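You operate a simulated robot arm through the tools that you are given. There is no shell and no other tool. Be economical: measure what you need, move in short steps, check, and stop when the job is done.

The job below is to be done with a simulated robot arm. You get a single attempt, and the scene is never put back.

## Task
Put things in order on the laundry counter top. At the end: the yellow peg stands where the pink peg stood; the clear banded tumbler from the laundry counter top stands where the green apple juice box stood; the pink peg stands where the clear banded tumbler stood; the green apple juice box stands on top of the blue ice pack; whatever was shut is shut again. Leave all else as you found it, and nothing knocked over.
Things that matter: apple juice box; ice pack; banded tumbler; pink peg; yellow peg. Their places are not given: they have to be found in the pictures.

Only the result counts: the job must be done as asked and must still hold three seconds after the hand-in. Knocking over, shifting, dropping, spilling or breaking anything else fails it.

## Robot
A 7-joint arm with a two-finger parallel gripper, fixed in place. Base frame: the origin is at the foot of the arm, x ahead of it, y to its left, z up; the work surface is at about z = 0. Lengths are in m, angles in degrees, forces in N, time in s.
With the tool pointing down near the work surface it reaches from about 0.24 to 0.62 m from the base axis. Its first joint turns from -66.0 to 66.0 degrees. Payload 2.6 kg.
The tool frame sits at the grasp point between the pads (the TCP): z along the fingers, y along the line on which they close. The tips reach 0.03 m beyond it. Largest opening 0.094 m; finger width 0.028, thickness 0.01; the body of the gripper, 0.05 by 0.096 m, starts 0.055 m behind the TCP.
Orientation is that of the tool frame in the base frame, as [roll, pitch, yaw] about the fixed x, y, z axes, in that order (R = Rz(yaw) Ry(pitch) Rx(roll)). With the fingers straight down and closing along the base's y, the tool's x points along the base's -x, its y along +y and its z along -z.

## Interface
- The arm moves only by the tool move_arm. Its argument "deltas" is a list of rows, each an object of numbers (a shift or turn left out is 0, a gripper value left out holds the last): "x", "y", "z": the shift along the tool's x, y, z in m; "rx", "ry", "rz": the turn, a rotation vector about the tool's x, y, z in degrees. In form: [{"x": .., "y": .., "z": .., "rx": .., "ry": .., "rz": ..}, ...]. A call has 1 to 10 rows; each row shifts and turns the commanded pose from where the row before left it, along the tool's axes as they then stand. "grip" is the gripper command, from -1 (fully open) to 1 (shut), values between in proportion, set as the call begins (left out, the last holds). Each row takes 0.2 s and may step no farther than 0.05 m and 8.6 degrees from the row before; otherwise, or with a gripper value out of range, the whole call is refused. A pose out of reach is approached as far as the arm can. The call stops where the force on the tool passes 40 N (or 10 N more than at its start, if that is more) or the arm is blocked; 0.2 s more then pass. The fingers move at their own pace (about 0.072 m/s each) and stop on an object; they squeeze with about 32 N. The grip force told is the motor's: it shows also when the fingers shut on nothing. Time passes only in rows, and 0.2 s behind the last, so rows that do not move let the fingers close. It gives the time, the measured TCP pose, the force on the tool (base axes), the opening and the grip force at its end, in the units of the frame above (readings bear some noise).
- Cameras (640 x 400 px; columns grow to the right, rows downward): "scene" is fixed at [0.048, 0.4541, 0.5486]; the picture's right is [-0.57, -0.82, 0.00], its down [-0.64, 0.44, -0.63] and it looks along [0.52, -0.36, -0.78] (base axes); focal length 318 px, centre (320, 200). "wrist" rides on the gripper at [-0.037, 0, -0.058] in the tool frame; the picture's right is [0.00, -1.00, 0.00], its down [0.97, 0.00, -0.24] and it looks along [0.24, 0.00, 0.97] (tool axes); focal length 218 px, centre (320, 200).
- camera(camera): a new picture of that camera. The clock stands still meanwhile.
- measure_at(camera, pixels): there is no depth. For up to 12 entries [column, row, z] of the newest picture of that camera ("zoom" is the newest enlarged one), the place [x, y] in the base frame at which the ray of that pixel passes the height z, good to about 0.003 m, but the place of the scene camera against the robot may be out by one fixed shift of up to 0.012 m in any direction. The clock stands still meanwhile.
- inspect(camera, box): a new picture of the part [left, top, right, bottom] of that camera's present view, enlarged. The clock stands still meanwhile.
- job_done(): hands the job in; it is judged then, once.

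Keep the steps short. Do not move on a guess: measure, check each grasp and each placing, and mend mistakes. In all there are 80 turns and 46 pictures (those below and enlarged ones count). Leave the gripper open and the arm clear of the work at the hand-in unless told otherwise, and finish with a single line.

The tools are called by a JSON object that holds its "name" and its "arguments". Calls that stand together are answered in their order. move_arm: Moves the arm, as the interface text tells. Its arguments: {"type":"object","properties":{"deltas":{"type":"array","items":{"type":"object","properties":{"x":{"type":"number"},"y":{"type":"number"},"z":{"type":"number"},"rx":{"type":"number"},"ry":{"type":"number"},"rz":{"type":"number"}}}},"grip":{"type":"number"}},"required":["deltas"]} The other tools are called the same way: camera (camera) takes a picture; measure_at (camera, pixels) gives the place at which the rays of pixels pass given heights; inspect (camera, box) takes an enlarged picture of a part of a camera's view; job_done () hands the job in.

At the start:

```text
time: 0.0
position: [0.3613, 0.3244, 0.2332]
tool_rot: [-180.0, 0.1, -179.9]
force: [0.1, 0.1, 0.5]
grip_width: 0.094
gripper_force: 0.1
```

scene: 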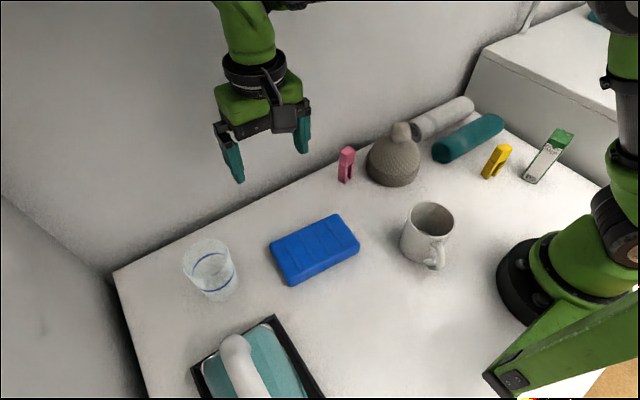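
wrist: 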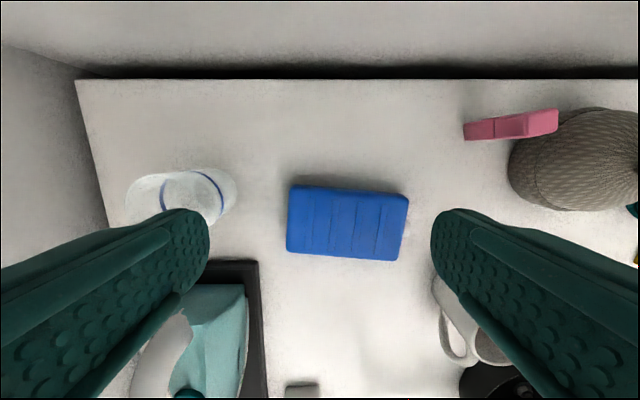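

I start with enlarged views of the scene: the right-hand objects (pegs, juice box) and the left-hand ones (tumbler, ice pack).

{"name": "inspect", "arguments": {"camera": "scene", "box": [320, 80, 600, 255]}}

{"name": "inspect", "arguments": {"camera": "scene", "box": [140, 190, 380, 340]}}

```text
2.29 times, centred on (460, 168) of scene
```

zoom: 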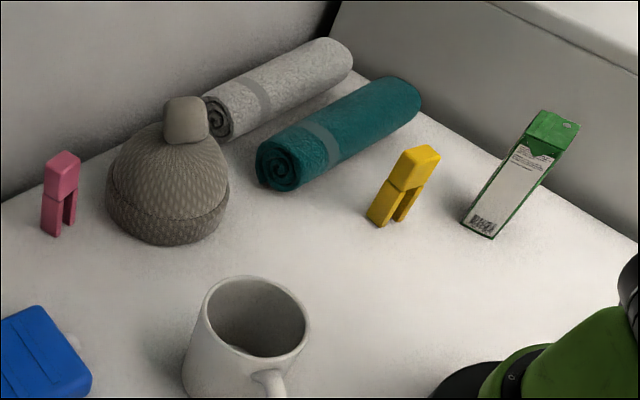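

```text
2.67 times, centred on (260, 265) of scene
```

zoom: 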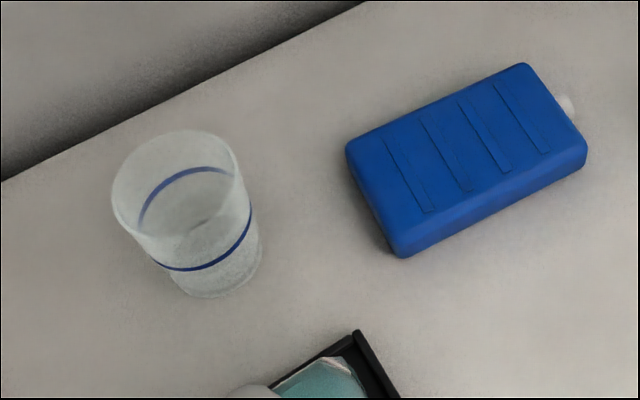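

Now rough positions from the scene camera: bases at z=0 for pink peg (345,182), yellow peg (490,177), juice (531,181), tumbler (220,293), and heights for ice-pack corners.

{"name": "camera", "arguments": {"camera": "scene"}}

{"name": "measure_at", "arguments": {"camera": "scene", "pixels": [[345, 182, 0], [490, 177, 0], [522, 180, 0], [536, 184, 0], [220, 292, 0], [210, 252, 0.09], [270, 246, 0.03], [337, 214, 0.03], [359, 246, 0.03], [291, 285, 0.0], [392, 172, 0], [430, 250, 0]]}}

{"name": "measure_at", "arguments": {"camera": "wrist", "pixels": [[288, 186, 0.03], [408, 198, 0.03], [398, 261, 0.03], [287, 250, 0.03], [464, 133, 0.0], [558, 120, 0.06], [557, 122, 0.03], [200, 192, 0], [150, 195, 0.09], [260, 262, 0.02]]}}

```text
41 pictures are left
```

scene: 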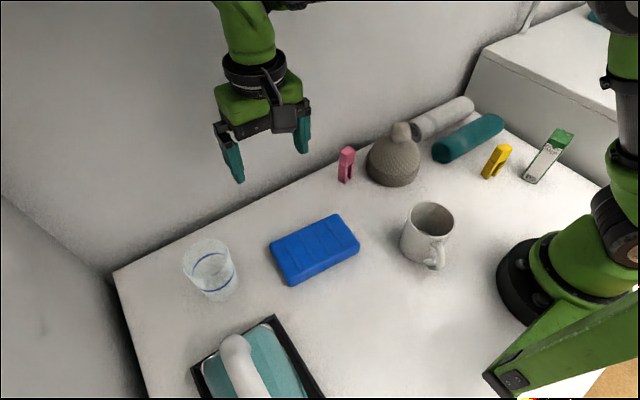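

```text
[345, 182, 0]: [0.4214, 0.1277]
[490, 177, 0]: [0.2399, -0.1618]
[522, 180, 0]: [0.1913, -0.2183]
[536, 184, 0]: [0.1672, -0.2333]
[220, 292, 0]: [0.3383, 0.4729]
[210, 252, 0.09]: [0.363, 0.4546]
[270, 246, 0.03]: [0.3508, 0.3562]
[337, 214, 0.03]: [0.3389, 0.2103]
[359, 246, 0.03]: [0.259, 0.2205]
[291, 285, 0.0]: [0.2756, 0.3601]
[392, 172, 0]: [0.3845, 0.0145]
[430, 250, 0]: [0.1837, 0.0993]
```

```text
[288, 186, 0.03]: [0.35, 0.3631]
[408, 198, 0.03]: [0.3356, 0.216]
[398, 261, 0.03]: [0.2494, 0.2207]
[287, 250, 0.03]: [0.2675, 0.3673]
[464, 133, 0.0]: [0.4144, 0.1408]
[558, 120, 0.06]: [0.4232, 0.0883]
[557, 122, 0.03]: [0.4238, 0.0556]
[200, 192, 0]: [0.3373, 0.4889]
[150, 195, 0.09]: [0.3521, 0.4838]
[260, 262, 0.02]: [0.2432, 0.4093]
```

The chain needs no buffer: juice → ice pack, tumbler → juice spot, pink → tumbler spot, yellow → pink spot. First I fly high (z 0.23) to the right side to view the juice box and yellow peg with the wrist camera.

{"name": "move_arm", "arguments": {"deltas": [{"x": 0.011, "y": -0.048}, {"x": 0.011, "y": -0.048}, {"x": 0.011, "y": -0.048}, {"x": 0.011, "y": -0.048}, {"x": 0.011, "y": -0.048}, {"x": 0.011, "y": -0.048}, {"x": 0.011, "y": -0.048}, {"x": 0.011, "y": -0.048}, {"x": 0.011, "y": -0.048}, {"x": 0.011, "y": -0.048}], "grip": -1}}

{"name": "camera", "arguments": {"camera": "wrist"}}

```text
time: 2.2
position: [0.2516, -0.1547, 0.2316]
tool_rot: [180.0, 0.1, -180.0]
force: [-0.8, 0.5, 0.6]
grip_width: 0.0942
gripper_force: 0.2
```

```text
40 pictures are left
```

wrist: 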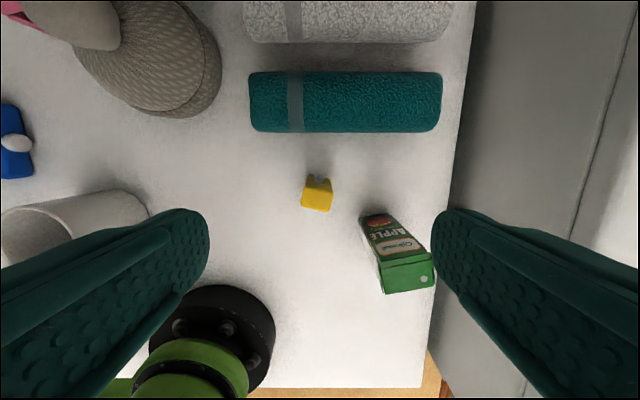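

The juice box is at about (400,255), yellow peg at (317,193). I enlarge that area.

{"name": "inspect", "arguments": {"camera": "wrist", "box": [280, 160, 456, 310]}}

```text
2.67 times, centred on (368, 235) of wrist
```

zoom: 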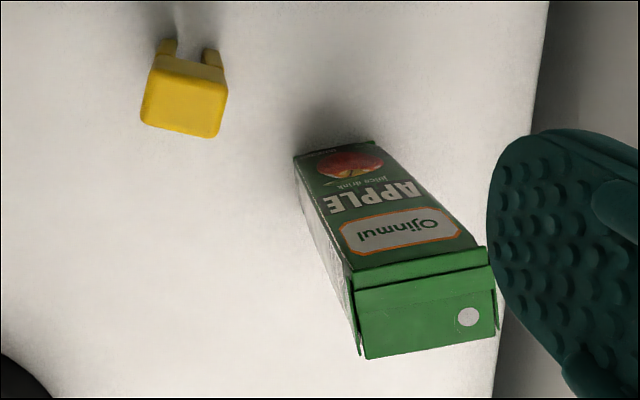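

Measuring: base front edge (294,157)-(375,140) at z=0; top corners at several heights.

{"name": "measure_at", "arguments": {"camera": "zoom", "pixels": [[294, 157, 0], [375, 140, 0], [352, 272, 0.09], [486, 248, 0.09], [352, 272, 0.1], [486, 248, 0.1], [366, 358, 0.1], [496, 335, 0.1], [366, 358, 0.09], [496, 335, 0.09]]}}

{"name": "measure_at", "arguments": {"camera": "zoom", "pixels": [[150, 58, 0.06], [228, 78, 0.06], [216, 137, 0.06], [142, 120, 0.06], [160, 38, 0], [177, 40, 0], [203, 48, 0], [221, 52, 0]]}}

```text
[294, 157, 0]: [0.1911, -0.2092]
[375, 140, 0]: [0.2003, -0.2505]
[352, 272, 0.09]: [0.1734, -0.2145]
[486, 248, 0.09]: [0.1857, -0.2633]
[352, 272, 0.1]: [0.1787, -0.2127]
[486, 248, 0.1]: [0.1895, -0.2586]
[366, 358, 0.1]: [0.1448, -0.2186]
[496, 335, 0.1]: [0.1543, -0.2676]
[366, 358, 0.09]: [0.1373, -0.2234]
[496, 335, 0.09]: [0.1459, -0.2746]
```

```text
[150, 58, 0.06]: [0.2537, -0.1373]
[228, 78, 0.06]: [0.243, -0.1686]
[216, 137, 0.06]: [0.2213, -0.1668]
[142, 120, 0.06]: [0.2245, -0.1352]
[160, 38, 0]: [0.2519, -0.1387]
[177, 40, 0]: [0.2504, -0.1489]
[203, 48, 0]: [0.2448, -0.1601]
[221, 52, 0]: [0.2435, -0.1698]
```

Juice box is ≈0.042×0.03×0.12 with centre ≈(0.181,-0.233). I check where the wall at its right starts and the robot's base, to decide the closing direction.

{"name": "measure_at", "arguments": {"camera": "wrist", "pixels": [[460, 130, 0], [452, 190, 0], [428, 345, 0], [424, 385, 0], [320, 386, 0], [275, 320, 0.0]]}}

```text
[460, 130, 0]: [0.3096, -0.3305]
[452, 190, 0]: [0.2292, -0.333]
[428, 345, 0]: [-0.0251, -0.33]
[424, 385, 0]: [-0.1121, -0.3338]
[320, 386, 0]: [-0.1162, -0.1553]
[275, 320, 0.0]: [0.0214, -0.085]
```

The wall is at y=-0.332, so closing roughly along y has room. I move above the box centre and turn -12.5° to align with its width, then look.

{"name": "move_arm", "arguments": {"deltas": [{"x": 0.0235, "y": -0.0261}, {"x": 0.0235, "y": -0.0261}, {"x": 0.0235, "y": -0.0261}, {"rz": -6.25}, {"rz": -6.25}, {}]}}

{"name": "camera", "arguments": {"camera": "wrist"}}

```text
time: 3.6
position: [0.1811, -0.2333, 0.2314]
tool_rot: [179.9, 0.0, -167.4]
force: [0.3, 0.0, -0.1]
grip_width: 0.094
gripper_force: 0.0
```

```text
38 pictures are left
```

wrist: 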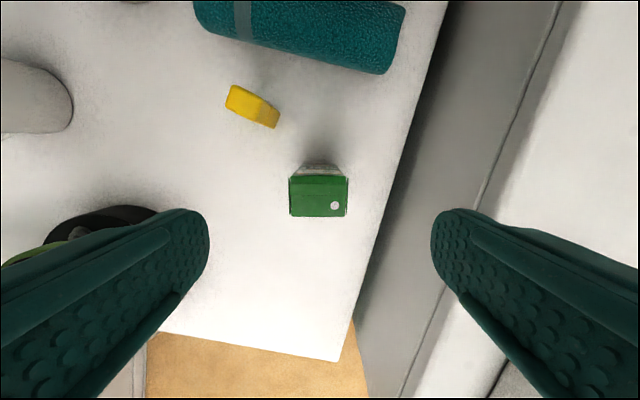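

It is aligned and centred at column 319. I measure the top's corners at z=0.115 and the base edge.

{"name": "inspect", "arguments": {"camera": "wrist", "box": [270, 150, 370, 230]}}

{"name": "measure_at", "arguments": {"camera": "wrist", "pixels": [[289, 177, 0.115], [348, 177, 0.115], [289, 216, 0.115], [347, 216, 0.115], [303, 164, 0], [340, 164, 0]]}}

```text
5.00 times, centred on (320, 190) of wrist
```

zoom: 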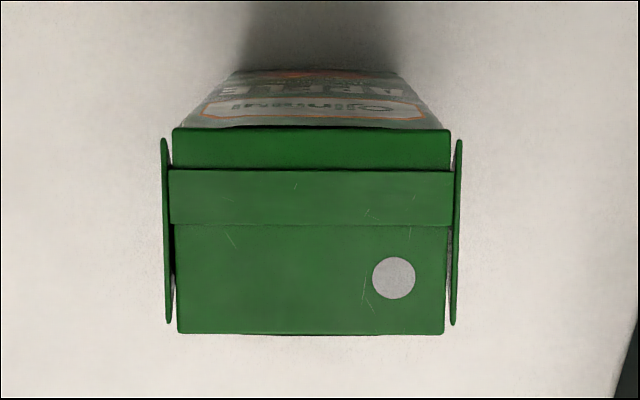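

```text
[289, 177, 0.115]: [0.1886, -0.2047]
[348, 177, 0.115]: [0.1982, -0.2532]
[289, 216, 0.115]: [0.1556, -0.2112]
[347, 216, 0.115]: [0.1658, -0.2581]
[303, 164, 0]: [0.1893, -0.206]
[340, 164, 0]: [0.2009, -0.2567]
```

Centre stays ≈(0.180,-0.233). Now descend straight to TCP z≈0.08.

{"name": "move_arm", "arguments": {"deltas": [{"z": 0.04}, {"z": 0.04}, {"z": 0.04}, {"z": 0.03}, {}]}}

{"name": "move_arm", "arguments": {"deltas": [{}, {}, {}, {}, {}], "grip": 1}}

```text
time: 4.8
position: [0.1802, -0.2341, 0.0815]
tool_rot: [180.0, 0.2, -167.5]
force: [0.5, 1.5, -0.4]
grip_width: 0.0943
gripper_force: 0.1
```

```text
time: 6.0
position: [0.1794, -0.2341, 0.0822]
tool_rot: [180.0, 0.1, -167.4]
force: [-0.5, -0.3, 0.1]
grip_width: 0.052
gripper_force: 32.2
```

Holding (opening 0.052, 32 N). Lift to z≈0.25, turn back to base-aligned, then check the hold.

{"name": "move_arm", "arguments": {"deltas": [{"z": -0.02}, {"z": -0.05}, {"z": -0.05}, {"z": -0.05}, {"rz": 8.5}, {"rz": 8.5}, {}]}}

{"name": "camera", "arguments": {"camera": "wrist"}}

{"name": "camera", "arguments": {"camera": "scene"}}

```text
time: 7.6
position: [0.1811, -0.235, 0.2542]
tool_rot: [-179.9, 0.0, 175.5]
force: [-0.7, -0.1, -2.3]
grip_width: 0.0521
gripper_force: 32.0
```

```text
36 pictures are left
```

wrist: 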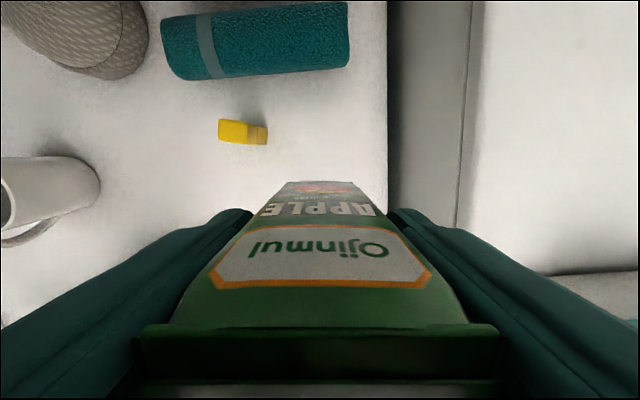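

```text
35 pictures are left
```

scene: 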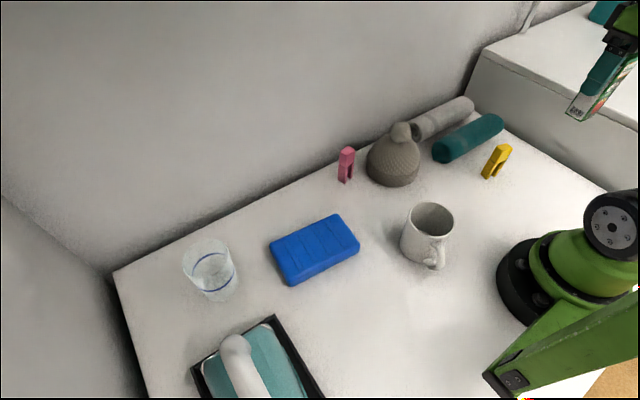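

Held straight. Now carry at z 0.25 across to above the ice pack centre ≈(0.301,0.290).

{"name": "move_arm", "arguments": {"deltas": [{"x": -0.0071, "y": 0.0484}, {"x": -0.0071, "y": 0.0484}, {"x": -0.0071, "y": 0.0484}, {"x": -0.0071, "y": 0.0484}, {"x": -0.0071, "y": 0.0484}, {"x": -0.0071, "y": 0.0484}, {"x": -0.0071, "y": 0.0484}, {"x": -0.0071, "y": 0.0484}, {"x": -0.0071, "y": 0.0484}, {"x": -0.0071, "y": 0.0484}]}}

{"name": "move_arm", "arguments": {"deltas": [{"x": -0.0071, "y": 0.0484}, {}]}}

{"name": "camera", "arguments": {"camera": "wrist"}}

{"name": "camera", "arguments": {"camera": "scene"}}

```text
time: 9.8
position: [0.2899, 0.2452, 0.253]
tool_rot: [179.9, 0.1, 175.6]
force: [-0.3, -0.6, -2.5]
grip_width: 0.0524
gripper_force: 31.1
```

```text
time: 10.4
position: [0.3016, 0.2915, 0.2531]
tool_rot: [180.0, 0.2, 175.6]
force: [-0.1, -0.5, -1.6]
grip_width: 0.052
gripper_force: 32.2
```

```text
34 pictures are left
```

wrist: 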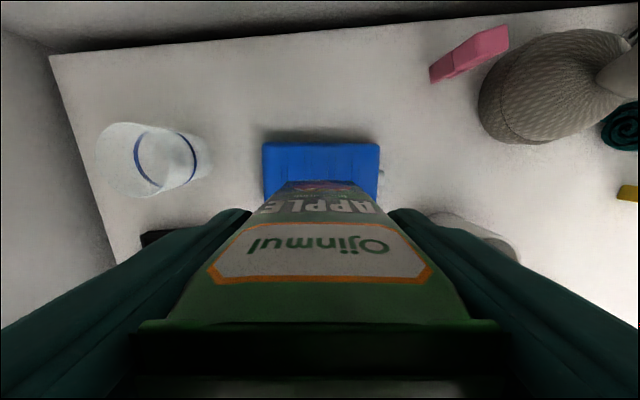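

```text
33 pictures are left
```

scene: 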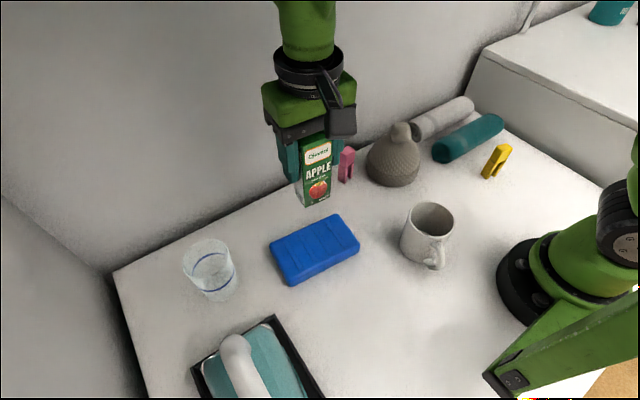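

Box centred over the pack (columns 262–380, box at 320). Descend to a bottom height of ~0.045, then look from the scene.

{"name": "move_arm", "arguments": {"deltas": [{"z": 0.04}, {"z": 0.04}, {"z": 0.04}, {}]}}

{"name": "inspect", "arguments": {"camera": "scene", "box": [230, 150, 400, 300]}}

```text
time: 11.4
position: [0.2984, 0.2899, 0.133]
tool_rot: [179.9, 0.1, 175.5]
force: [0.2, -0.9, -2.5]
grip_width: 0.0521
gripper_force: 32.2
```

```text
2.67 times, centred on (315, 225) of scene
```

zoom: 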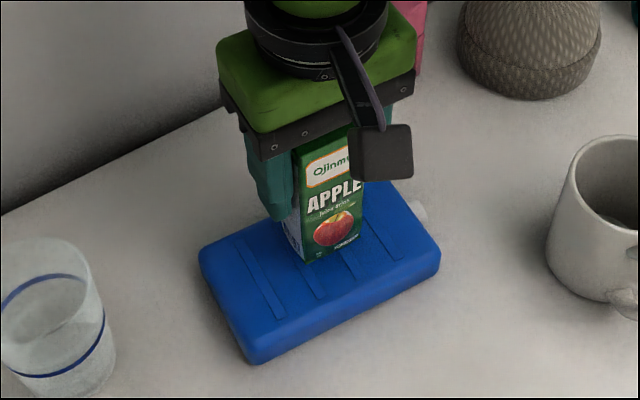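

Bottom ≈0.05 above the counter, well over the pack. Descend slowly, feeling for contact.

{"name": "move_arm", "arguments": {"deltas": [{"z": 0.005}, {"z": 0.005}, {}]}}

{"name": "move_arm", "arguments": {"deltas": [{"z": 0.003}, {}]}}

{"name": "move_arm", "arguments": {"deltas": [{"z": 0.003}, {}]}}

```text
time: 12.2
position: [0.3005, 0.2905, 0.1244]
tool_rot: [-179.9, 0.1, 175.5]
force: [0.1, 0.2, -1.9]
grip_width: 0.0521
gripper_force: 31.7
```

```text
time: 12.8
position: [0.3007, 0.2901, 0.1206]
tool_rot: [180.0, 0.1, 175.6]
force: [0.4, 0.5, -2.2]
grip_width: 0.0519
gripper_force: 32.0
```

```text
time: 13.4
position: [0.3004, 0.2908, 0.1181]
tool_rot: [179.9, 0.1, 175.5]
force: [-0.2, 0.6, -1.9]
grip_width: 0.0521
gripper_force: 31.9
```

No contact yet (force z ≈ -2). Continue in 3 mm steps.

{"name": "move_arm", "arguments": {"deltas": [{"z": 0.003}, {}]}}

{"name": "move_arm", "arguments": {"deltas": [{"z": 0.002}, {}]}}

{"name": "inspect", "arguments": {"camera": "scene", "box": [260, 180, 370, 290]}}

```text
time: 14.0
position: [0.3005, 0.2911, 0.1145]
tool_rot: [180.0, 0.1, 175.6]
force: [-0.5, -0.4, -2.1]
grip_width: 0.0518
gripper_force: 31.8
```

```text
time: 14.6
position: [0.3011, 0.2915, 0.1145]
tool_rot: [179.8, 0.3, 175.5]
force: [-6.0, -6.5, 29.9]
grip_width: 0.0522
gripper_force: 31.8
```

```text
3.64 times, centred on (315, 235) of scene
```

zoom: 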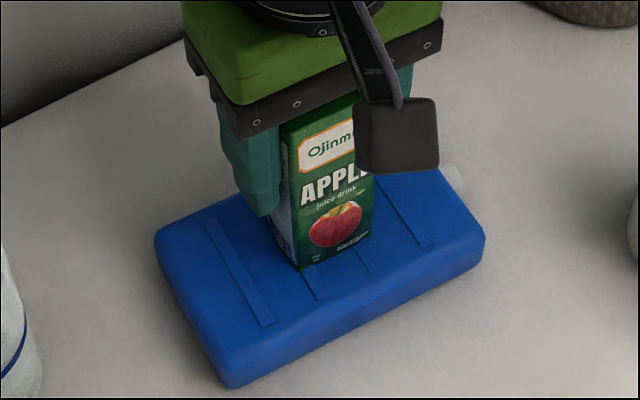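

Contact at TCP z≈0.114 (force 30 N). Relax by 1.5 mm and open fully.

{"name": "move_arm", "arguments": {"deltas": [{"z": -0.0015}, {}]}}

{"name": "move_arm", "arguments": {"deltas": [{}, {}, {}, {}], "grip": -1}}

{"name": "move_arm", "arguments": {"deltas": [{"z": -0.03}, {"z": -0.05}, {"z": -0.05}, {}]}}

{"name": "camera", "arguments": {"camera": "wrist"}}

{"name": "camera", "arguments": {"camera": "scene"}}

```text
time: 15.2
position: [0.2996, 0.2914, 0.114]
tool_rot: [180.0, 0.2, 175.6]
force: [0.8, 2.3, 11.2]
grip_width: 0.0523
gripper_force: 31.7
```

```text
time: 16.2
position: [0.3008, 0.2909, 0.1139]
tool_rot: [-179.9, 0.0, 175.5]
force: [-0.2, 0.6, -0.1]
grip_width: 0.0939
gripper_force: 0.0
```

```text
time: 17.2
position: [0.2977, 0.2901, 0.2462]
tool_rot: [179.9, 0.1, 175.5]
force: [-0.1, 0.5, 0.5]
grip_width: 0.0943
gripper_force: 0.1
```

```text
30 pictures are left
```

wrist: 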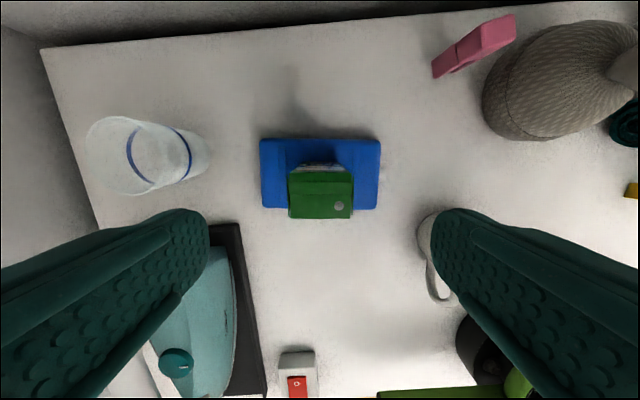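

```text
29 pictures are left
```

scene: 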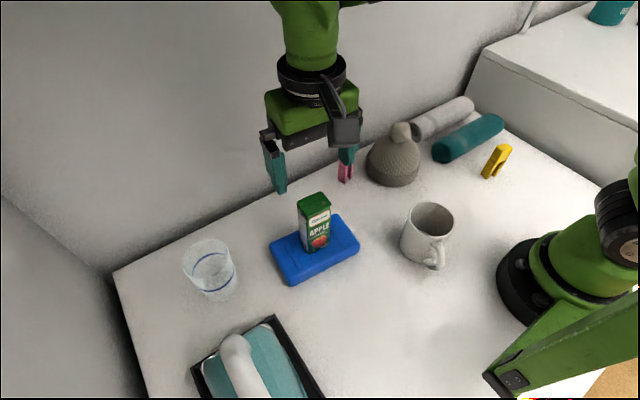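

Juice stands on the pack. Next the tumbler: rough position, and where the left wall and back wall are.

{"name": "measure_at", "arguments": {"camera": "wrist", "pixels": [[42, 50, 0], [75, 140, 0], [100, 225, 0], [300, 25, 0], [204, 155, 0], [180, 130, 0], [185, 180, 0], [100, 120, 0.1], [125, 192, 0.1], [240, 225, 0.02]]}}

```text
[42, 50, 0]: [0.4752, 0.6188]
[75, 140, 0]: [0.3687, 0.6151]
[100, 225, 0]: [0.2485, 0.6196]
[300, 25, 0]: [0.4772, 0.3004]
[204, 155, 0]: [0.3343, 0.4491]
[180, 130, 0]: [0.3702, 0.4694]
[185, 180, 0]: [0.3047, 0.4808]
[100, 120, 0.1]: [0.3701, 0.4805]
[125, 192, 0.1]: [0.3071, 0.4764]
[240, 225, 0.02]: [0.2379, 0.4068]
```

Room enough (left edge y≈0.617, back wall x≈0.477). Move above the tumbler, base-aligned.

{"name": "move_arm", "arguments": {"deltas": [{"rz": -4.5}, {"x": -0.01, "y": 0.046}, {"x": -0.01, "y": 0.046}, {"x": -0.01, "y": 0.046}, {"x": -0.01, "y": 0.046}, {}]}}

{"name": "camera", "arguments": {"camera": "wrist"}}

```text
time: 18.6
position: [0.3368, 0.4647, 0.2441]
tool_rot: [179.9, 0.1, -179.9]
force: [-0.6, -0.5, -0.3]
grip_width: 0.0938
gripper_force: 0.0
out of reach, approached as far as the arm can: row 5
```

```text
28 pictures are left
```

wrist: 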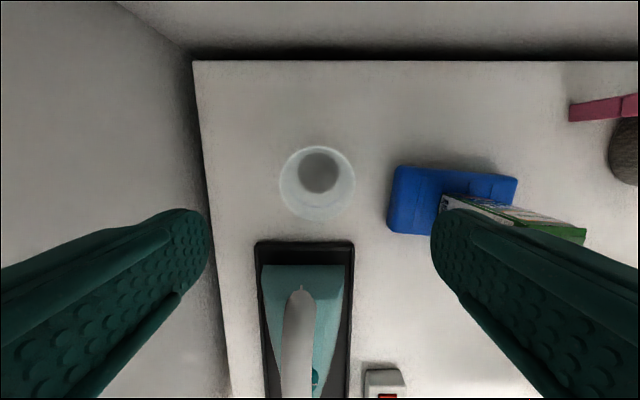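

Row 5 was just out of reach at this height; it should be reachable lower. I measure the tumbler: rim columns 279–355, inner bottom (298–338, 152–193).

{"name": "inspect", "arguments": {"camera": "wrist", "box": [265, 135, 371, 230]}}

{"name": "measure_at", "arguments": {"camera": "wrist", "pixels": [[279, 183, 0.09], [355, 183, 0.09], [317, 221, 0.09], [317, 146, 0.09], [298, 173, 0.005], [338, 173, 0.005], [318, 152, 0.005], [318, 193, 0.005], [255, 243, 0.02], [354, 243, 0.02]]}}

```text
4.21 times, centred on (318, 182) of wrist
```

zoom: 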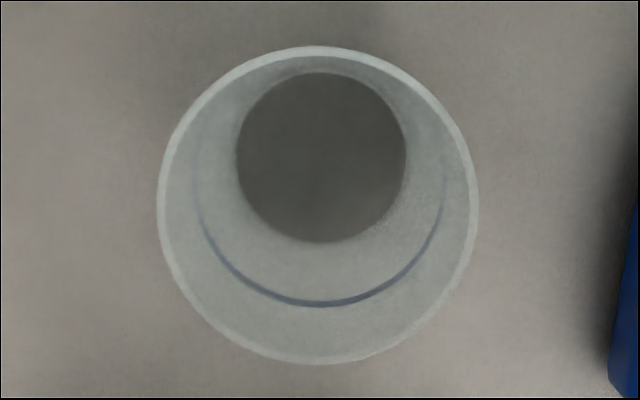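

```text
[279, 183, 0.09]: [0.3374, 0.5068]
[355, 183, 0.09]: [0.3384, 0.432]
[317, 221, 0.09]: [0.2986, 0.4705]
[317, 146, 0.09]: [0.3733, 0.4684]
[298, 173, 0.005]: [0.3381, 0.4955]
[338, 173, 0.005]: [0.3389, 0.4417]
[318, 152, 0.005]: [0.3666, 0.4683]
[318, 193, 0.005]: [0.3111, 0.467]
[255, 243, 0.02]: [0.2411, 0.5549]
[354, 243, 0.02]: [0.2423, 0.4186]
```

Tumbler centre ≈(0.338,0.468), rim ≈0.075 wide, height ≈0.09. Clearance is only ~9 mm a side, so first descend to z≈0.15 and recheck position.

{"name": "move_arm", "arguments": {"deltas": [{"z": 0.03}, {"z": 0.03}, {}]}}

```text
time: 19.4
position: [0.3376, 0.4627, 0.1834]
tool_rot: [179.9, 0.1, -179.9]
force: [-1.3, -0.7, -0.2]
grip_width: 0.0939
gripper_force: 0.0
```

Now shift y by +0.0055 and look again before going around the rim (tips at 0.153 still above it).

{"name": "move_arm", "arguments": {"deltas": [{"y": 0.0055}, {"z": 0.015}, {}]}}

{"name": "camera", "arguments": {"camera": "wrist"}}

```text
time: 20.2
position: [0.337, 0.4685, 0.1701]
tool_rot: [180.0, 0.1, -179.9]
force: [-0.1, 0.6, 0.0]
grip_width: 0.0939
gripper_force: 0.1
```

```text
26 pictures are left
```

wrist: 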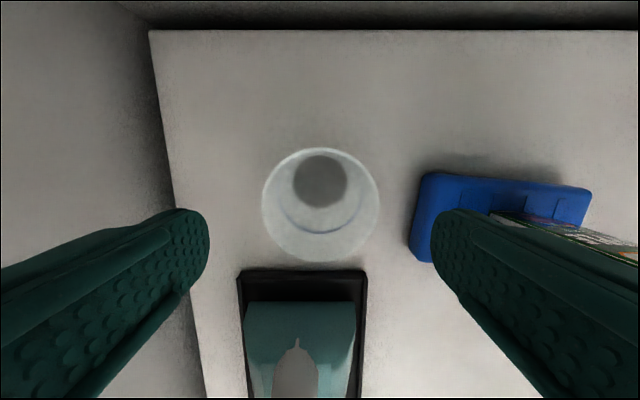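

Centred (rim columns 262–379, mid 320.5). Descend to z≈0.06 and close.

{"name": "move_arm", "arguments": {"deltas": [{"z": 0.03}, {"z": 0.03}, {"z": 0.03}, {"z": 0.02}, {}]}}

{"name": "move_arm", "arguments": {"deltas": [{}, {}, {}, {}], "grip": 1}}

```text
time: 21.4
position: [0.3375, 0.4686, 0.0577]
tool_rot: [180.0, 0.1, 180.0]
force: [0.3, -0.1, 0.2]
grip_width: 0.094
gripper_force: 0.1
```

```text
time: 22.4
position: [0.3381, 0.4687, 0.0583]
tool_rot: [-180.0, 0.1, -179.9]
force: [0.8, 0.1, 0.1]
grip_width: 0.0725
gripper_force: 31.7
```

Held at 0.0725. Tumbler spot = (0.338,0.469). Lift straight, in small first step.

{"name": "move_arm", "arguments": {"deltas": [{"z": -0.015}, {"z": -0.04}, {"z": -0.04}, {"z": -0.04}, {"z": -0.04}, {}]}}

{"name": "camera", "arguments": {"camera": "scene"}}

```text
time: 23.8
position: [0.3351, 0.4709, 0.2335]
tool_rot: [-179.8, 0.1, -179.8]
force: [0.1, -0.1, -1.9]
grip_width: 0.0723
gripper_force: 31.8
```

```text
25 pictures are left
```

scene: 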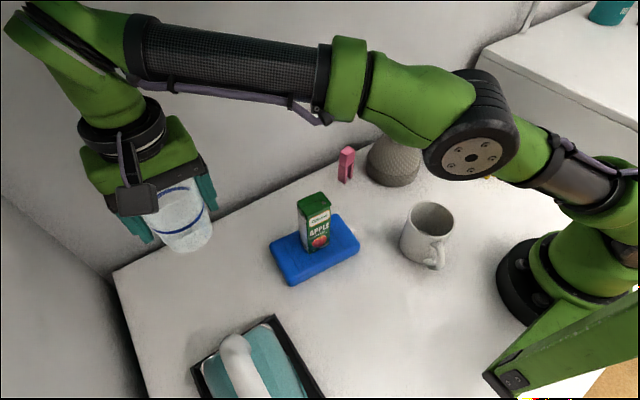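

Held upright. Carry it over at rising height (bottom >0.18, juice top ≈0.135) toward (0.180,-0.233).

{"name": "move_arm", "arguments": {"deltas": [{"x": 0.0104, "y": -0.0465, "z": -0.01}, {"x": 0.0104, "y": -0.0465, "z": -0.01}, {"x": 0.0104, "y": -0.0465, "z": -0.01}, {"x": 0.0104, "y": -0.0465}, {"x": 0.0104, "y": -0.0465}, {"x": 0.0104, "y": -0.0465}, {"x": 0.0104, "y": -0.0465}, {"x": 0.0104, "y": -0.0465}, {"x": 0.0104, "y": -0.0465}, {"x": 0.0104, "y": -0.0465}]}}

{"name": "move_arm", "arguments": {"deltas": [{"x": 0.0104, "y": -0.0465}, {"x": 0.0104, "y": -0.0465}, {"x": 0.0104, "y": -0.0465}, {"x": 0.0104, "y": -0.0465}, {}]}}

{"name": "camera", "arguments": {"camera": "wrist"}}

```text
time: 26.0
position: [0.2361, 0.0049, 0.2639]
tool_rot: [-180.0, 0.1, -179.9]
force: [0.5, -0.2, -2.5]
grip_width: 0.0717
gripper_force: 31.8
```

```text
time: 27.2
position: [0.192, -0.1859, 0.2635]
tool_rot: [-180.0, 0.1, -180.0]
force: [-0.2, -0.2, -1.7]
grip_width: 0.072
gripper_force: 32.0
```

```text
24 pictures are left
```

wrist: 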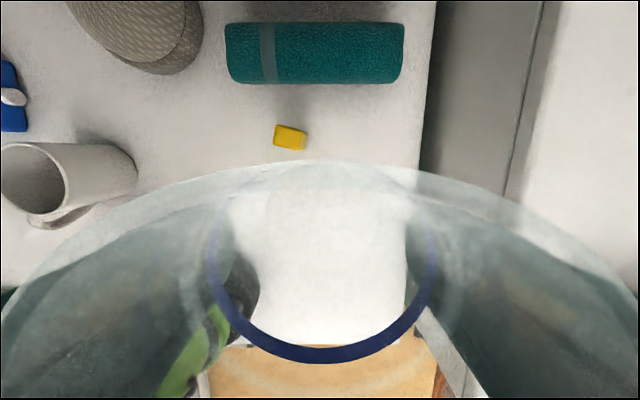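

Move to exactly (0.180,-0.2335), then descend to TCP z≈0.075 (it was 0.058 at grasp).

{"name": "move_arm", "arguments": {"deltas": [{"x": 0.006, "y": -0.0236}, {"x": 0.006, "y": -0.0236}, {"z": 0.04}, {"z": 0.04}, {"z": 0.04}, {"z": 0.04}, {"z": 0.03}, {}]}}

```text
time: 29.0
position: [0.1811, -0.2273, 0.074]
tool_rot: [-179.9, 0.1, 180.0]
force: [0.6, 0.4, -1.9]
grip_width: 0.0717
gripper_force: 31.8
```

y is 6 mm short; correct, then lower.

{"name": "move_arm", "arguments": {"deltas": [{"x": 0.001, "y": -0.006}, {"z": 0.01}, {}]}}

{"name": "move_arm", "arguments": {"deltas": [{"z": 0.003}, {}]}}

{"name": "move_arm", "arguments": {"deltas": [{"z": 0.002}, {}]}}

```text
time: 29.8
position: [0.1794, -0.2361, 0.0627]
tool_rot: [180.0, 0.1, -179.9]
force: [-0.1, 0.1, -1.9]
grip_width: 0.0714
gripper_force: 32.2
```

```text
time: 30.4
position: [0.1801, -0.2341, 0.0612]
tool_rot: [179.9, 0.1, 180.0]
force: [0.7, -0.1, -2.5]
grip_width: 0.0716
gripper_force: 32.4
```

```text
time: 31.0
position: [0.1796, -0.2356, 0.0583]
tool_rot: [180.0, 0.2, 179.9]
force: [0.4, 0.2, -2.6]
grip_width: 0.0714
gripper_force: 31.6
```

Not touching yet; go on in 1.5 mm steps.

{"name": "move_arm", "arguments": {"deltas": [{"z": 0.0015}, {}]}}

{"name": "move_arm", "arguments": {"deltas": [{"z": 0.0015}, {}]}}

```text
time: 31.6
position: [0.1799, -0.2353, 0.0592]
tool_rot: [-179.9, 0.2, 180.0]
force: [-0.6, 1.8, 15.5]
grip_width: 0.0715
gripper_force: 31.9
```

```text
time: 32.2
position: [0.1795, -0.2351, 0.0566]
tool_rot: [-179.9, 0.1, -179.9]
force: [-0.2, 1.0, 22.1]
grip_width: 0.0711
gripper_force: 31.8
```

Contact (22 N). Relax slightly, open, and lift away.

{"name": "move_arm", "arguments": {"deltas": [{"z": -0.0015}, {}]}}

{"name": "move_arm", "arguments": {"deltas": [{}, {}, {}, {}], "grip": -1}}

{"name": "move_arm", "arguments": {"deltas": [{"z": -0.03}, {"z": -0.05}, {"z": -0.05}, {"z": -0.05}, {}]}}

{"name": "camera", "arguments": {"camera": "wrist"}}

```text
time: 32.8
position: [0.1788, -0.2342, 0.0584]
tool_rot: [180.0, 0.0, -179.9]
force: [0.1, 0.2, -1.5]
grip_width: 0.0705
gripper_force: 32.3
```

```text
time: 33.8
position: [0.1791, -0.2336, 0.0581]
tool_rot: [179.9, 0.0, -179.9]
force: [-0.1, 1.4, 0.7]
grip_width: 0.0939
gripper_force: 0.0
```

```text
time: 35.0
position: [0.1776, -0.2357, 0.2373]
tool_rot: [-179.9, 0.1, -179.8]
force: [0.4, -0.5, -0.1]
grip_width: 0.094
gripper_force: 0.0
```

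```text
23 pictures are left
```

wrist: 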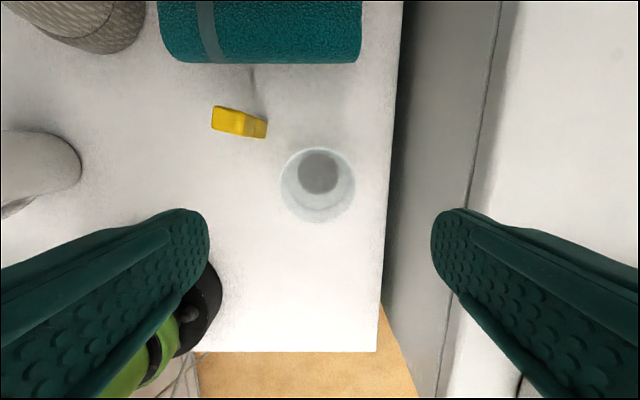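

Tumbler stands. Verify its base centre (318,172) and look at yellow peg.

{"name": "measure_at", "arguments": {"camera": "wrist", "pixels": [[299, 172, 0.005], [338, 172, 0.005], [318, 152, 0.005], [318, 192, 0.005]]}}

{"name": "inspect", "arguments": {"camera": "wrist", "box": [200, 90, 280, 150]}}

```text
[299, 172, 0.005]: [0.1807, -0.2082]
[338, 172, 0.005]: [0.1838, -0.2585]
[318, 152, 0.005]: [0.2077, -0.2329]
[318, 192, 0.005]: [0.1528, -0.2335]
```

```text
6.67 times, centred on (240, 120) of wrist
```

zoom: 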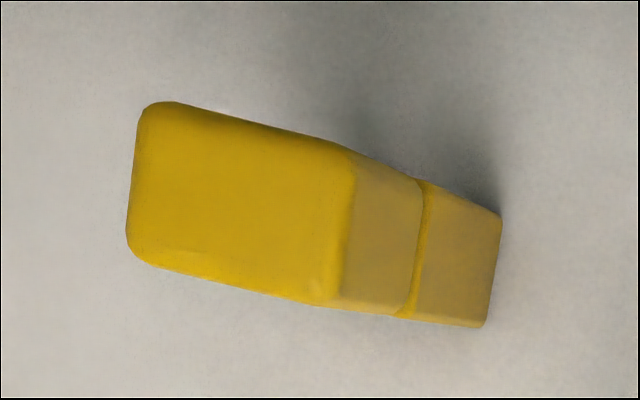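

Tumbler centre is (0.181,-0.233): good. Next the pink peg. I check the height of the grey cone by its knob (403,122) before flying near it.

{"name": "measure_at", "arguments": {"camera": "scene", "pixels": [[403, 124, 0.08], [403, 124, 0.1], [403, 124, 0.12], [403, 124, 0.14], [368, 172, 0], [420, 170, 0], [392, 187, 0], [345, 150, 0.06], [345, 150, 0.07]]}}

```text
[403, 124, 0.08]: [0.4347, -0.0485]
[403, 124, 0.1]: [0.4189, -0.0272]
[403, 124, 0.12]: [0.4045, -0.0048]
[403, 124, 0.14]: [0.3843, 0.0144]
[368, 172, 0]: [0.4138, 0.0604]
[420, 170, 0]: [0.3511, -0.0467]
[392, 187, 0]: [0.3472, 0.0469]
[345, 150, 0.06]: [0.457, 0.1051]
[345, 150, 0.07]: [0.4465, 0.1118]
```

The cone is ≈0.13 high; tips at 0.207 clear it. Fly above the pink peg.

{"name": "move_arm", "arguments": {"deltas": [{"x": -0.0247, "y": 0.04}, {"x": -0.0247, "y": 0.04}, {"x": -0.0247, "y": 0.04}, {"x": -0.0247, "y": 0.04}, {"x": -0.0247, "y": 0.04}, {"x": -0.0247, "y": 0.04}, {"x": -0.0247, "y": 0.04}, {"x": -0.0247, "y": 0.04}, {"x": -0.0247, "y": 0.04}, {}]}}

{"name": "inspect", "arguments": {"camera": "wrist", "box": [240, 100, 400, 220]}}

```text
time: 37.2
position: [0.4015, 0.1272, 0.2359]
tool_rot: [-180.0, 0.1, 179.9]
force: [-1.1, 0.3, -0.9]
grip_width: 0.094
gripper_force: 0.1
```

```text
3.33 times, centred on (320, 160) of wrist
```

zoom: 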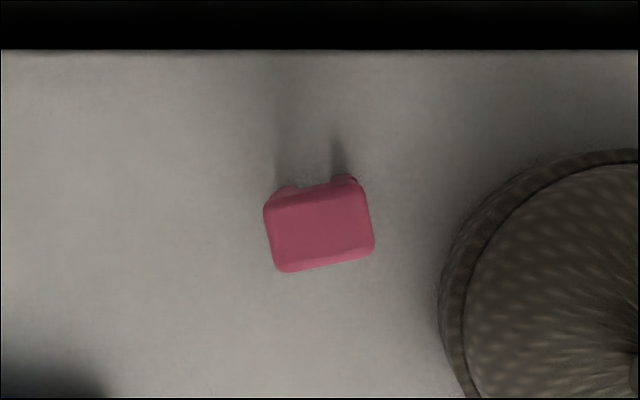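

The pink peg top spans zoom (264,205)-(375,248), tilted ~-13°. Measure it, the back wall line, and cone edge.

{"name": "measure_at", "arguments": {"camera": "zoom", "pixels": [[264, 205, 0.07], [360, 185, 0.07], [375, 250, 0.07], [281, 272, 0.07], [281, 272, 0.06], [375, 250, 0.06], [264, 205, 0.06], [360, 185, 0.06], [320, 48, 0], [440, 300, 0.02], [440, 300, 0.04], [300, 186, 0]]}}

{"name": "camera", "arguments": {"camera": "wrist"}}

```text
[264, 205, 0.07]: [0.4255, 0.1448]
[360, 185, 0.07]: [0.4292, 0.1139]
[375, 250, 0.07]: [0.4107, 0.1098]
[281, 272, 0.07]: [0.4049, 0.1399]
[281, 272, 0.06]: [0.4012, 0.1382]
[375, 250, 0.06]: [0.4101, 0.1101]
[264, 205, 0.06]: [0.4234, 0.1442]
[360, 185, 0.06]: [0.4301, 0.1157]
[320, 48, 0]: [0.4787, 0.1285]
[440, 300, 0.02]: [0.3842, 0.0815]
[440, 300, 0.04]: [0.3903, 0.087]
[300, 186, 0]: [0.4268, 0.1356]
```

```text
20 pictures are left
```

wrist: 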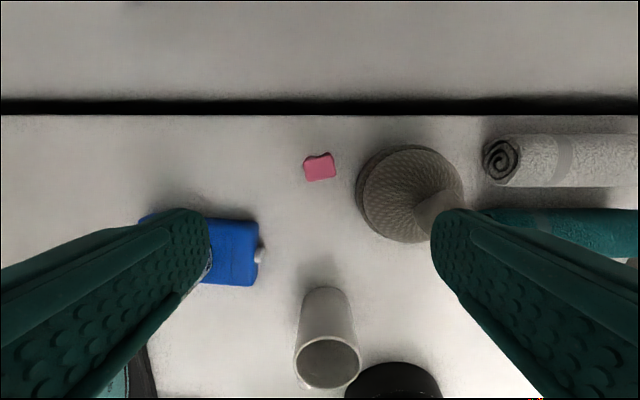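

Peg centre ≈(0.417,0.127), tilted ~12.5° like the juice box was; cone edge leaves room if I half-open (0.054). Centre, turn, set the opening, lower to z≈0.175 and look.

{"name": "move_arm", "arguments": {"deltas": [{"x": -0.016}, {"rz": -6.25}, {"rz": -6.25}, {"z": 0.03}, {"z": 0.03}, {}], "grip": -0.15}}

{"name": "camera", "arguments": {"camera": "wrist"}}

```text
time: 38.6
position: [0.417, 0.1255, 0.1767]
tool_rot: [180.0, 0.1, -167.6]
force: [-0.3, 1.4, -0.6]
grip_width: 0.0538
gripper_force: 0.1
```

```text
19 pictures are left
```

wrist: 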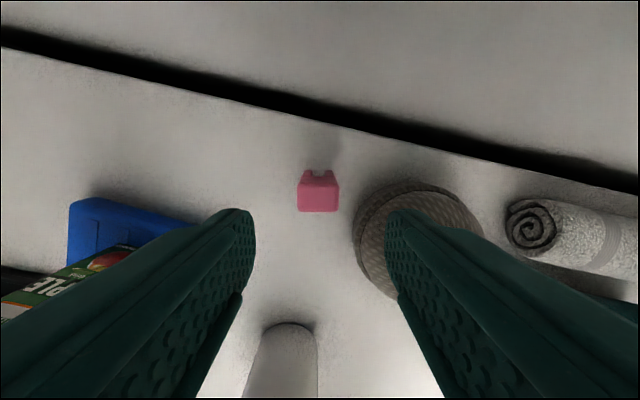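

Aligned, peg centred at column 319. Enlarge to refine fore-aft and height.

{"name": "inspect", "arguments": {"camera": "wrist", "box": [280, 155, 360, 220]}}

{"name": "measure_at", "arguments": {"camera": "wrist", "pixels": [[298, 186, 0.07], [338, 186, 0.07], [298, 211, 0.07], [338, 211, 0.07], [318, 170, 0.0], [305, 170, 0], [332, 170, 0], [318, 199, 0.08]]}}

```text
6.15 times, centred on (320, 188) of wrist
```

zoom: 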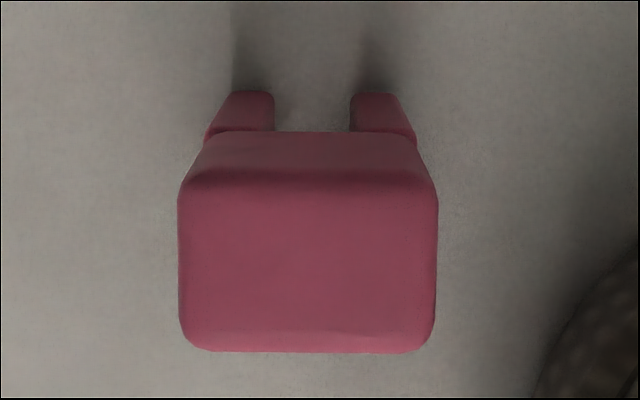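

```text
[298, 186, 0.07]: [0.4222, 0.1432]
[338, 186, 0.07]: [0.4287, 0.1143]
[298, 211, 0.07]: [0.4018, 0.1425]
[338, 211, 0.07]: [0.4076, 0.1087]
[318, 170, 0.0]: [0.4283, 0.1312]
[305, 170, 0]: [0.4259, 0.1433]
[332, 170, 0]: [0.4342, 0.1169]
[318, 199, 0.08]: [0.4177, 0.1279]
```

Peg ≈0.06 high, 0.033 wide, well centred. Descend to z≈0.04 and close.

{"name": "move_arm", "arguments": {"deltas": [{"z": 0.04}, {"z": 0.04}, {"z": 0.03}, {"z": 0.026}, {}]}}

{"name": "inspect", "arguments": {"camera": "scene", "box": [290, 90, 450, 210]}}

```text
time: 39.8
position: [0.4172, 0.1243, 0.0413]
tool_rot: [-180.0, 0.1, -167.5]
force: [-0.2, 0.0, -1.4]
grip_width: 0.054
gripper_force: 0.0
```

```text
3.33 times, centred on (370, 150) of scene
```

zoom: 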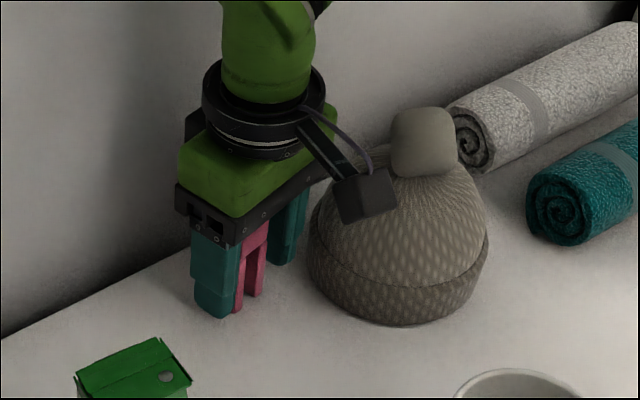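

The peg is between the fingers with no contact with the cone. Close.

{"name": "move_arm", "arguments": {"deltas": [{}, {}, {}], "grip": 1}}

{"name": "move_arm", "arguments": {"deltas": [{"z": -0.015}, {"z": -0.04}, {"z": -0.05}, {"z": -0.05}, {}]}}

{"name": "camera", "arguments": {"camera": "wrist"}}

```text
time: 40.6
position: [0.4164, 0.1241, 0.0418]
tool_rot: [180.0, 0.1, -167.3]
force: [-1.0, -0.1, 0.0]
grip_width: 0.0333
gripper_force: 31.7
```

```text
time: 41.8
position: [0.42, 0.1267, 0.1986]
tool_rot: [179.9, 0.1, -167.4]
force: [0.5, -0.5, 0.8]
grip_width: 0.0328
gripper_force: 31.9
```

```text
16 pictures are left
```

wrist: 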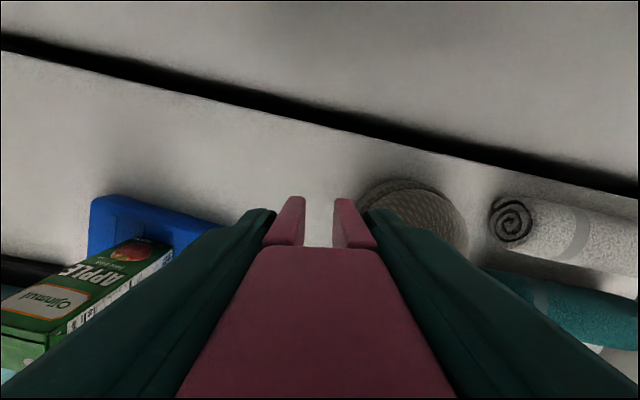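

Pink peg held. Turn back to base-aligned and carry to above the tumbler's old spot (0.338,0.469).

{"name": "move_arm", "arguments": {"deltas": [{"rz": 6.25}, {"rz": 6.25}, {"x": 0.0103, "y": 0.0428}, {"x": 0.0103, "y": 0.0428}, {"x": 0.0103, "y": 0.0428}, {"x": 0.0103, "y": 0.0428}, {"x": 0.0103, "y": 0.0428}, {"x": 0.0103, "y": 0.0428}, {"x": 0.0103, "y": 0.0428}, {"x": 0.0103, "y": 0.0428}]}}

{"name": "move_arm", "arguments": {"deltas": [{"z": 0.04}, {"z": 0.04}, {}]}}

```text
time: 44.0
position: [0.3358, 0.4645, 0.1963]
tool_rot: [180.0, 0.0, -180.0]
force: [-0.5, -0.2, 0.6]
grip_width: 0.0327
gripper_force: 31.8
```

```text
time: 44.8
position: [0.3355, 0.466, 0.1155]
tool_rot: [180.0, 0.1, -179.9]
force: [1.0, 0.1, -0.2]
grip_width: 0.0332
gripper_force: 32.1
```

Correct by (+0.002,+0.0025), lower to TCP z≈0.046.

{"name": "move_arm", "arguments": {"deltas": [{"x": -0.002, "y": 0.0025}, {"z": 0.035}, {"z": 0.034}, {}]}}

{"name": "move_arm", "arguments": {"deltas": [{"z": 0.003}, {}]}}

{"name": "move_arm", "arguments": {"deltas": [{"z": 0.002}, {}]}}

```text
time: 45.8
position: [0.3387, 0.4695, 0.0474]
tool_rot: [-180.0, 0.0, -179.8]
force: [-0.3, -0.1, 0.0]
grip_width: 0.033
gripper_force: 31.9
```

```text
time: 46.4
position: [0.3375, 0.4695, 0.0446]
tool_rot: [180.0, 0.1, -180.0]
force: [0.2, -0.7, -0.7]
grip_width: 0.0329
gripper_force: 31.8
```

```text
time: 47.0
position: [0.3371, 0.4687, 0.0432]
tool_rot: [180.0, 0.1, -179.9]
force: [-0.4, -0.5, -0.3]
grip_width: 0.0329
gripper_force: 31.7
```

{"name": "move_arm", "arguments": {"deltas": [{"z": 0.0015}, {}]}}

{"name": "move_arm", "arguments": {"deltas": [{"z": 0.001}, {}]}}

```text
time: 47.6
position: [0.3371, 0.4701, 0.042]
tool_rot: [179.9, 0.2, -179.9]
force: [-0.9, -3.1, 8.5]
grip_width: 0.0331
gripper_force: 31.9
```

```text
time: 48.2
position: [0.337, 0.4712, 0.0425]
tool_rot: [179.7, 0.3, -179.9]
force: [-1.7, -3.8, 21.0]
grip_width: 0.033
gripper_force: 32.4
```

Contact. Relax 1 mm, open to half (gentle), then lift and look.

{"name": "move_arm", "arguments": {"deltas": [{"z": -0.001}, {}]}}

{"name": "move_arm", "arguments": {"deltas": [{}, {}, {}], "grip": -0.5}}

{"name": "move_arm", "arguments": {"deltas": [{"z": -0.02}, {"z": -0.05}, {"z": -0.05}, {"z": -0.04}, {}]}}

{"name": "camera", "arguments": {"camera": "wrist"}}

```text
time: 48.8
position: [0.3373, 0.4688, 0.0405]
tool_rot: [179.9, 0.2, 180.0]
force: [2.3, 1.8, 15.8]
grip_width: 0.0331
gripper_force: 31.9
```

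```text
time: 49.6
position: [0.3361, 0.4698, 0.0395]
tool_rot: [-180.0, 0.1, -180.0]
force: [0.1, -0.2, 0.1]
grip_width: 0.0703
gripper_force: 0.1
```

```text
time: 50.8
position: [0.3351, 0.4697, 0.2023]
tool_rot: [180.0, 0.2, -179.9]
force: [0.9, 0.2, -1.0]
grip_width: 0.0705
gripper_force: 0.0
```

```text
15 pictures are left
```

wrist: 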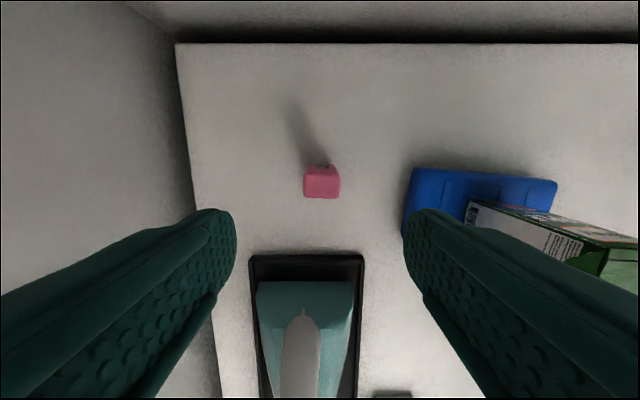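

Pink stands at the tumbler spot. Now fly to the yellow peg near (0.236,-0.152), rising a little.

{"name": "move_arm", "arguments": {"deltas": [{"x": 0.0076, "y": -0.0478, "z": -0.012}, {"x": 0.0076, "y": -0.0478, "z": -0.012}, {"x": 0.0076, "y": -0.0478, "z": -0.012}, {"x": 0.0076, "y": -0.0478}, {"x": 0.0076, "y": -0.0478}, {"x": 0.0076, "y": -0.0478}, {"x": 0.0076, "y": -0.0478}, {"x": 0.0076, "y": -0.0478}, {"x": 0.0076, "y": -0.0478}, {"x": 0.0076, "y": -0.0478}]}}

{"name": "move_arm", "arguments": {"deltas": [{"x": 0.0076, "y": -0.0478}, {"x": 0.0076, "y": -0.0478}, {"x": 0.0076, "y": -0.0478}, {"rz": 6.75}, {"rz": 6.75}, {"z": 0.03}, {"z": 0.03}, {}]}}

{"name": "camera", "arguments": {"camera": "wrist"}}

```text
time: 53.0
position: [0.2582, -0.0076, 0.2375]
tool_rot: [180.0, 0.2, -179.9]
force: [0.4, -0.6, 0.8]
grip_width: 0.0706
gripper_force: 0.1
```

```text
time: 54.8
position: [0.2369, -0.1513, 0.1776]
tool_rot: [179.9, 0.1, 166.4]
force: [0.4, -0.4, -0.9]
grip_width: 0.0706
gripper_force: 0.1
```

```text
14 pictures are left
```

wrist: 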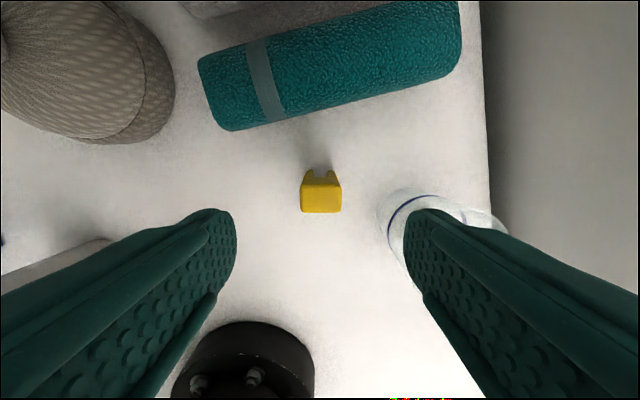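

Aligned; peg centred at column 321. Check fore-aft with a zoom and measurement, including the tumbler rim on the right.

{"name": "inspect", "arguments": {"camera": "wrist", "box": [280, 155, 360, 220]}}

{"name": "measure_at", "arguments": {"camera": "wrist", "pixels": [[300, 186, 0.06], [342, 186, 0.06], [300, 212, 0.06], [342, 212, 0.06], [305, 170, 0], [337, 170, 0]]}}

```text
6.15 times, centred on (320, 188) of wrist
```

zoom: 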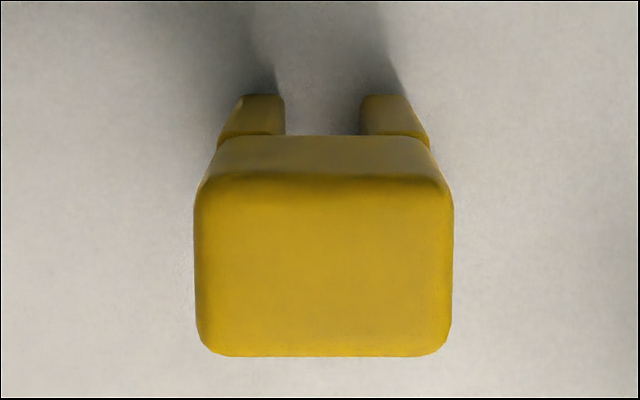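

```text
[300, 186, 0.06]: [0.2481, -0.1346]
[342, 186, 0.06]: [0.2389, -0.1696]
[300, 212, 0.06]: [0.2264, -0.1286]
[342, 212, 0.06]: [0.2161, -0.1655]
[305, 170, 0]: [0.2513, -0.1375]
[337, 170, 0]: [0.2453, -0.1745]
```

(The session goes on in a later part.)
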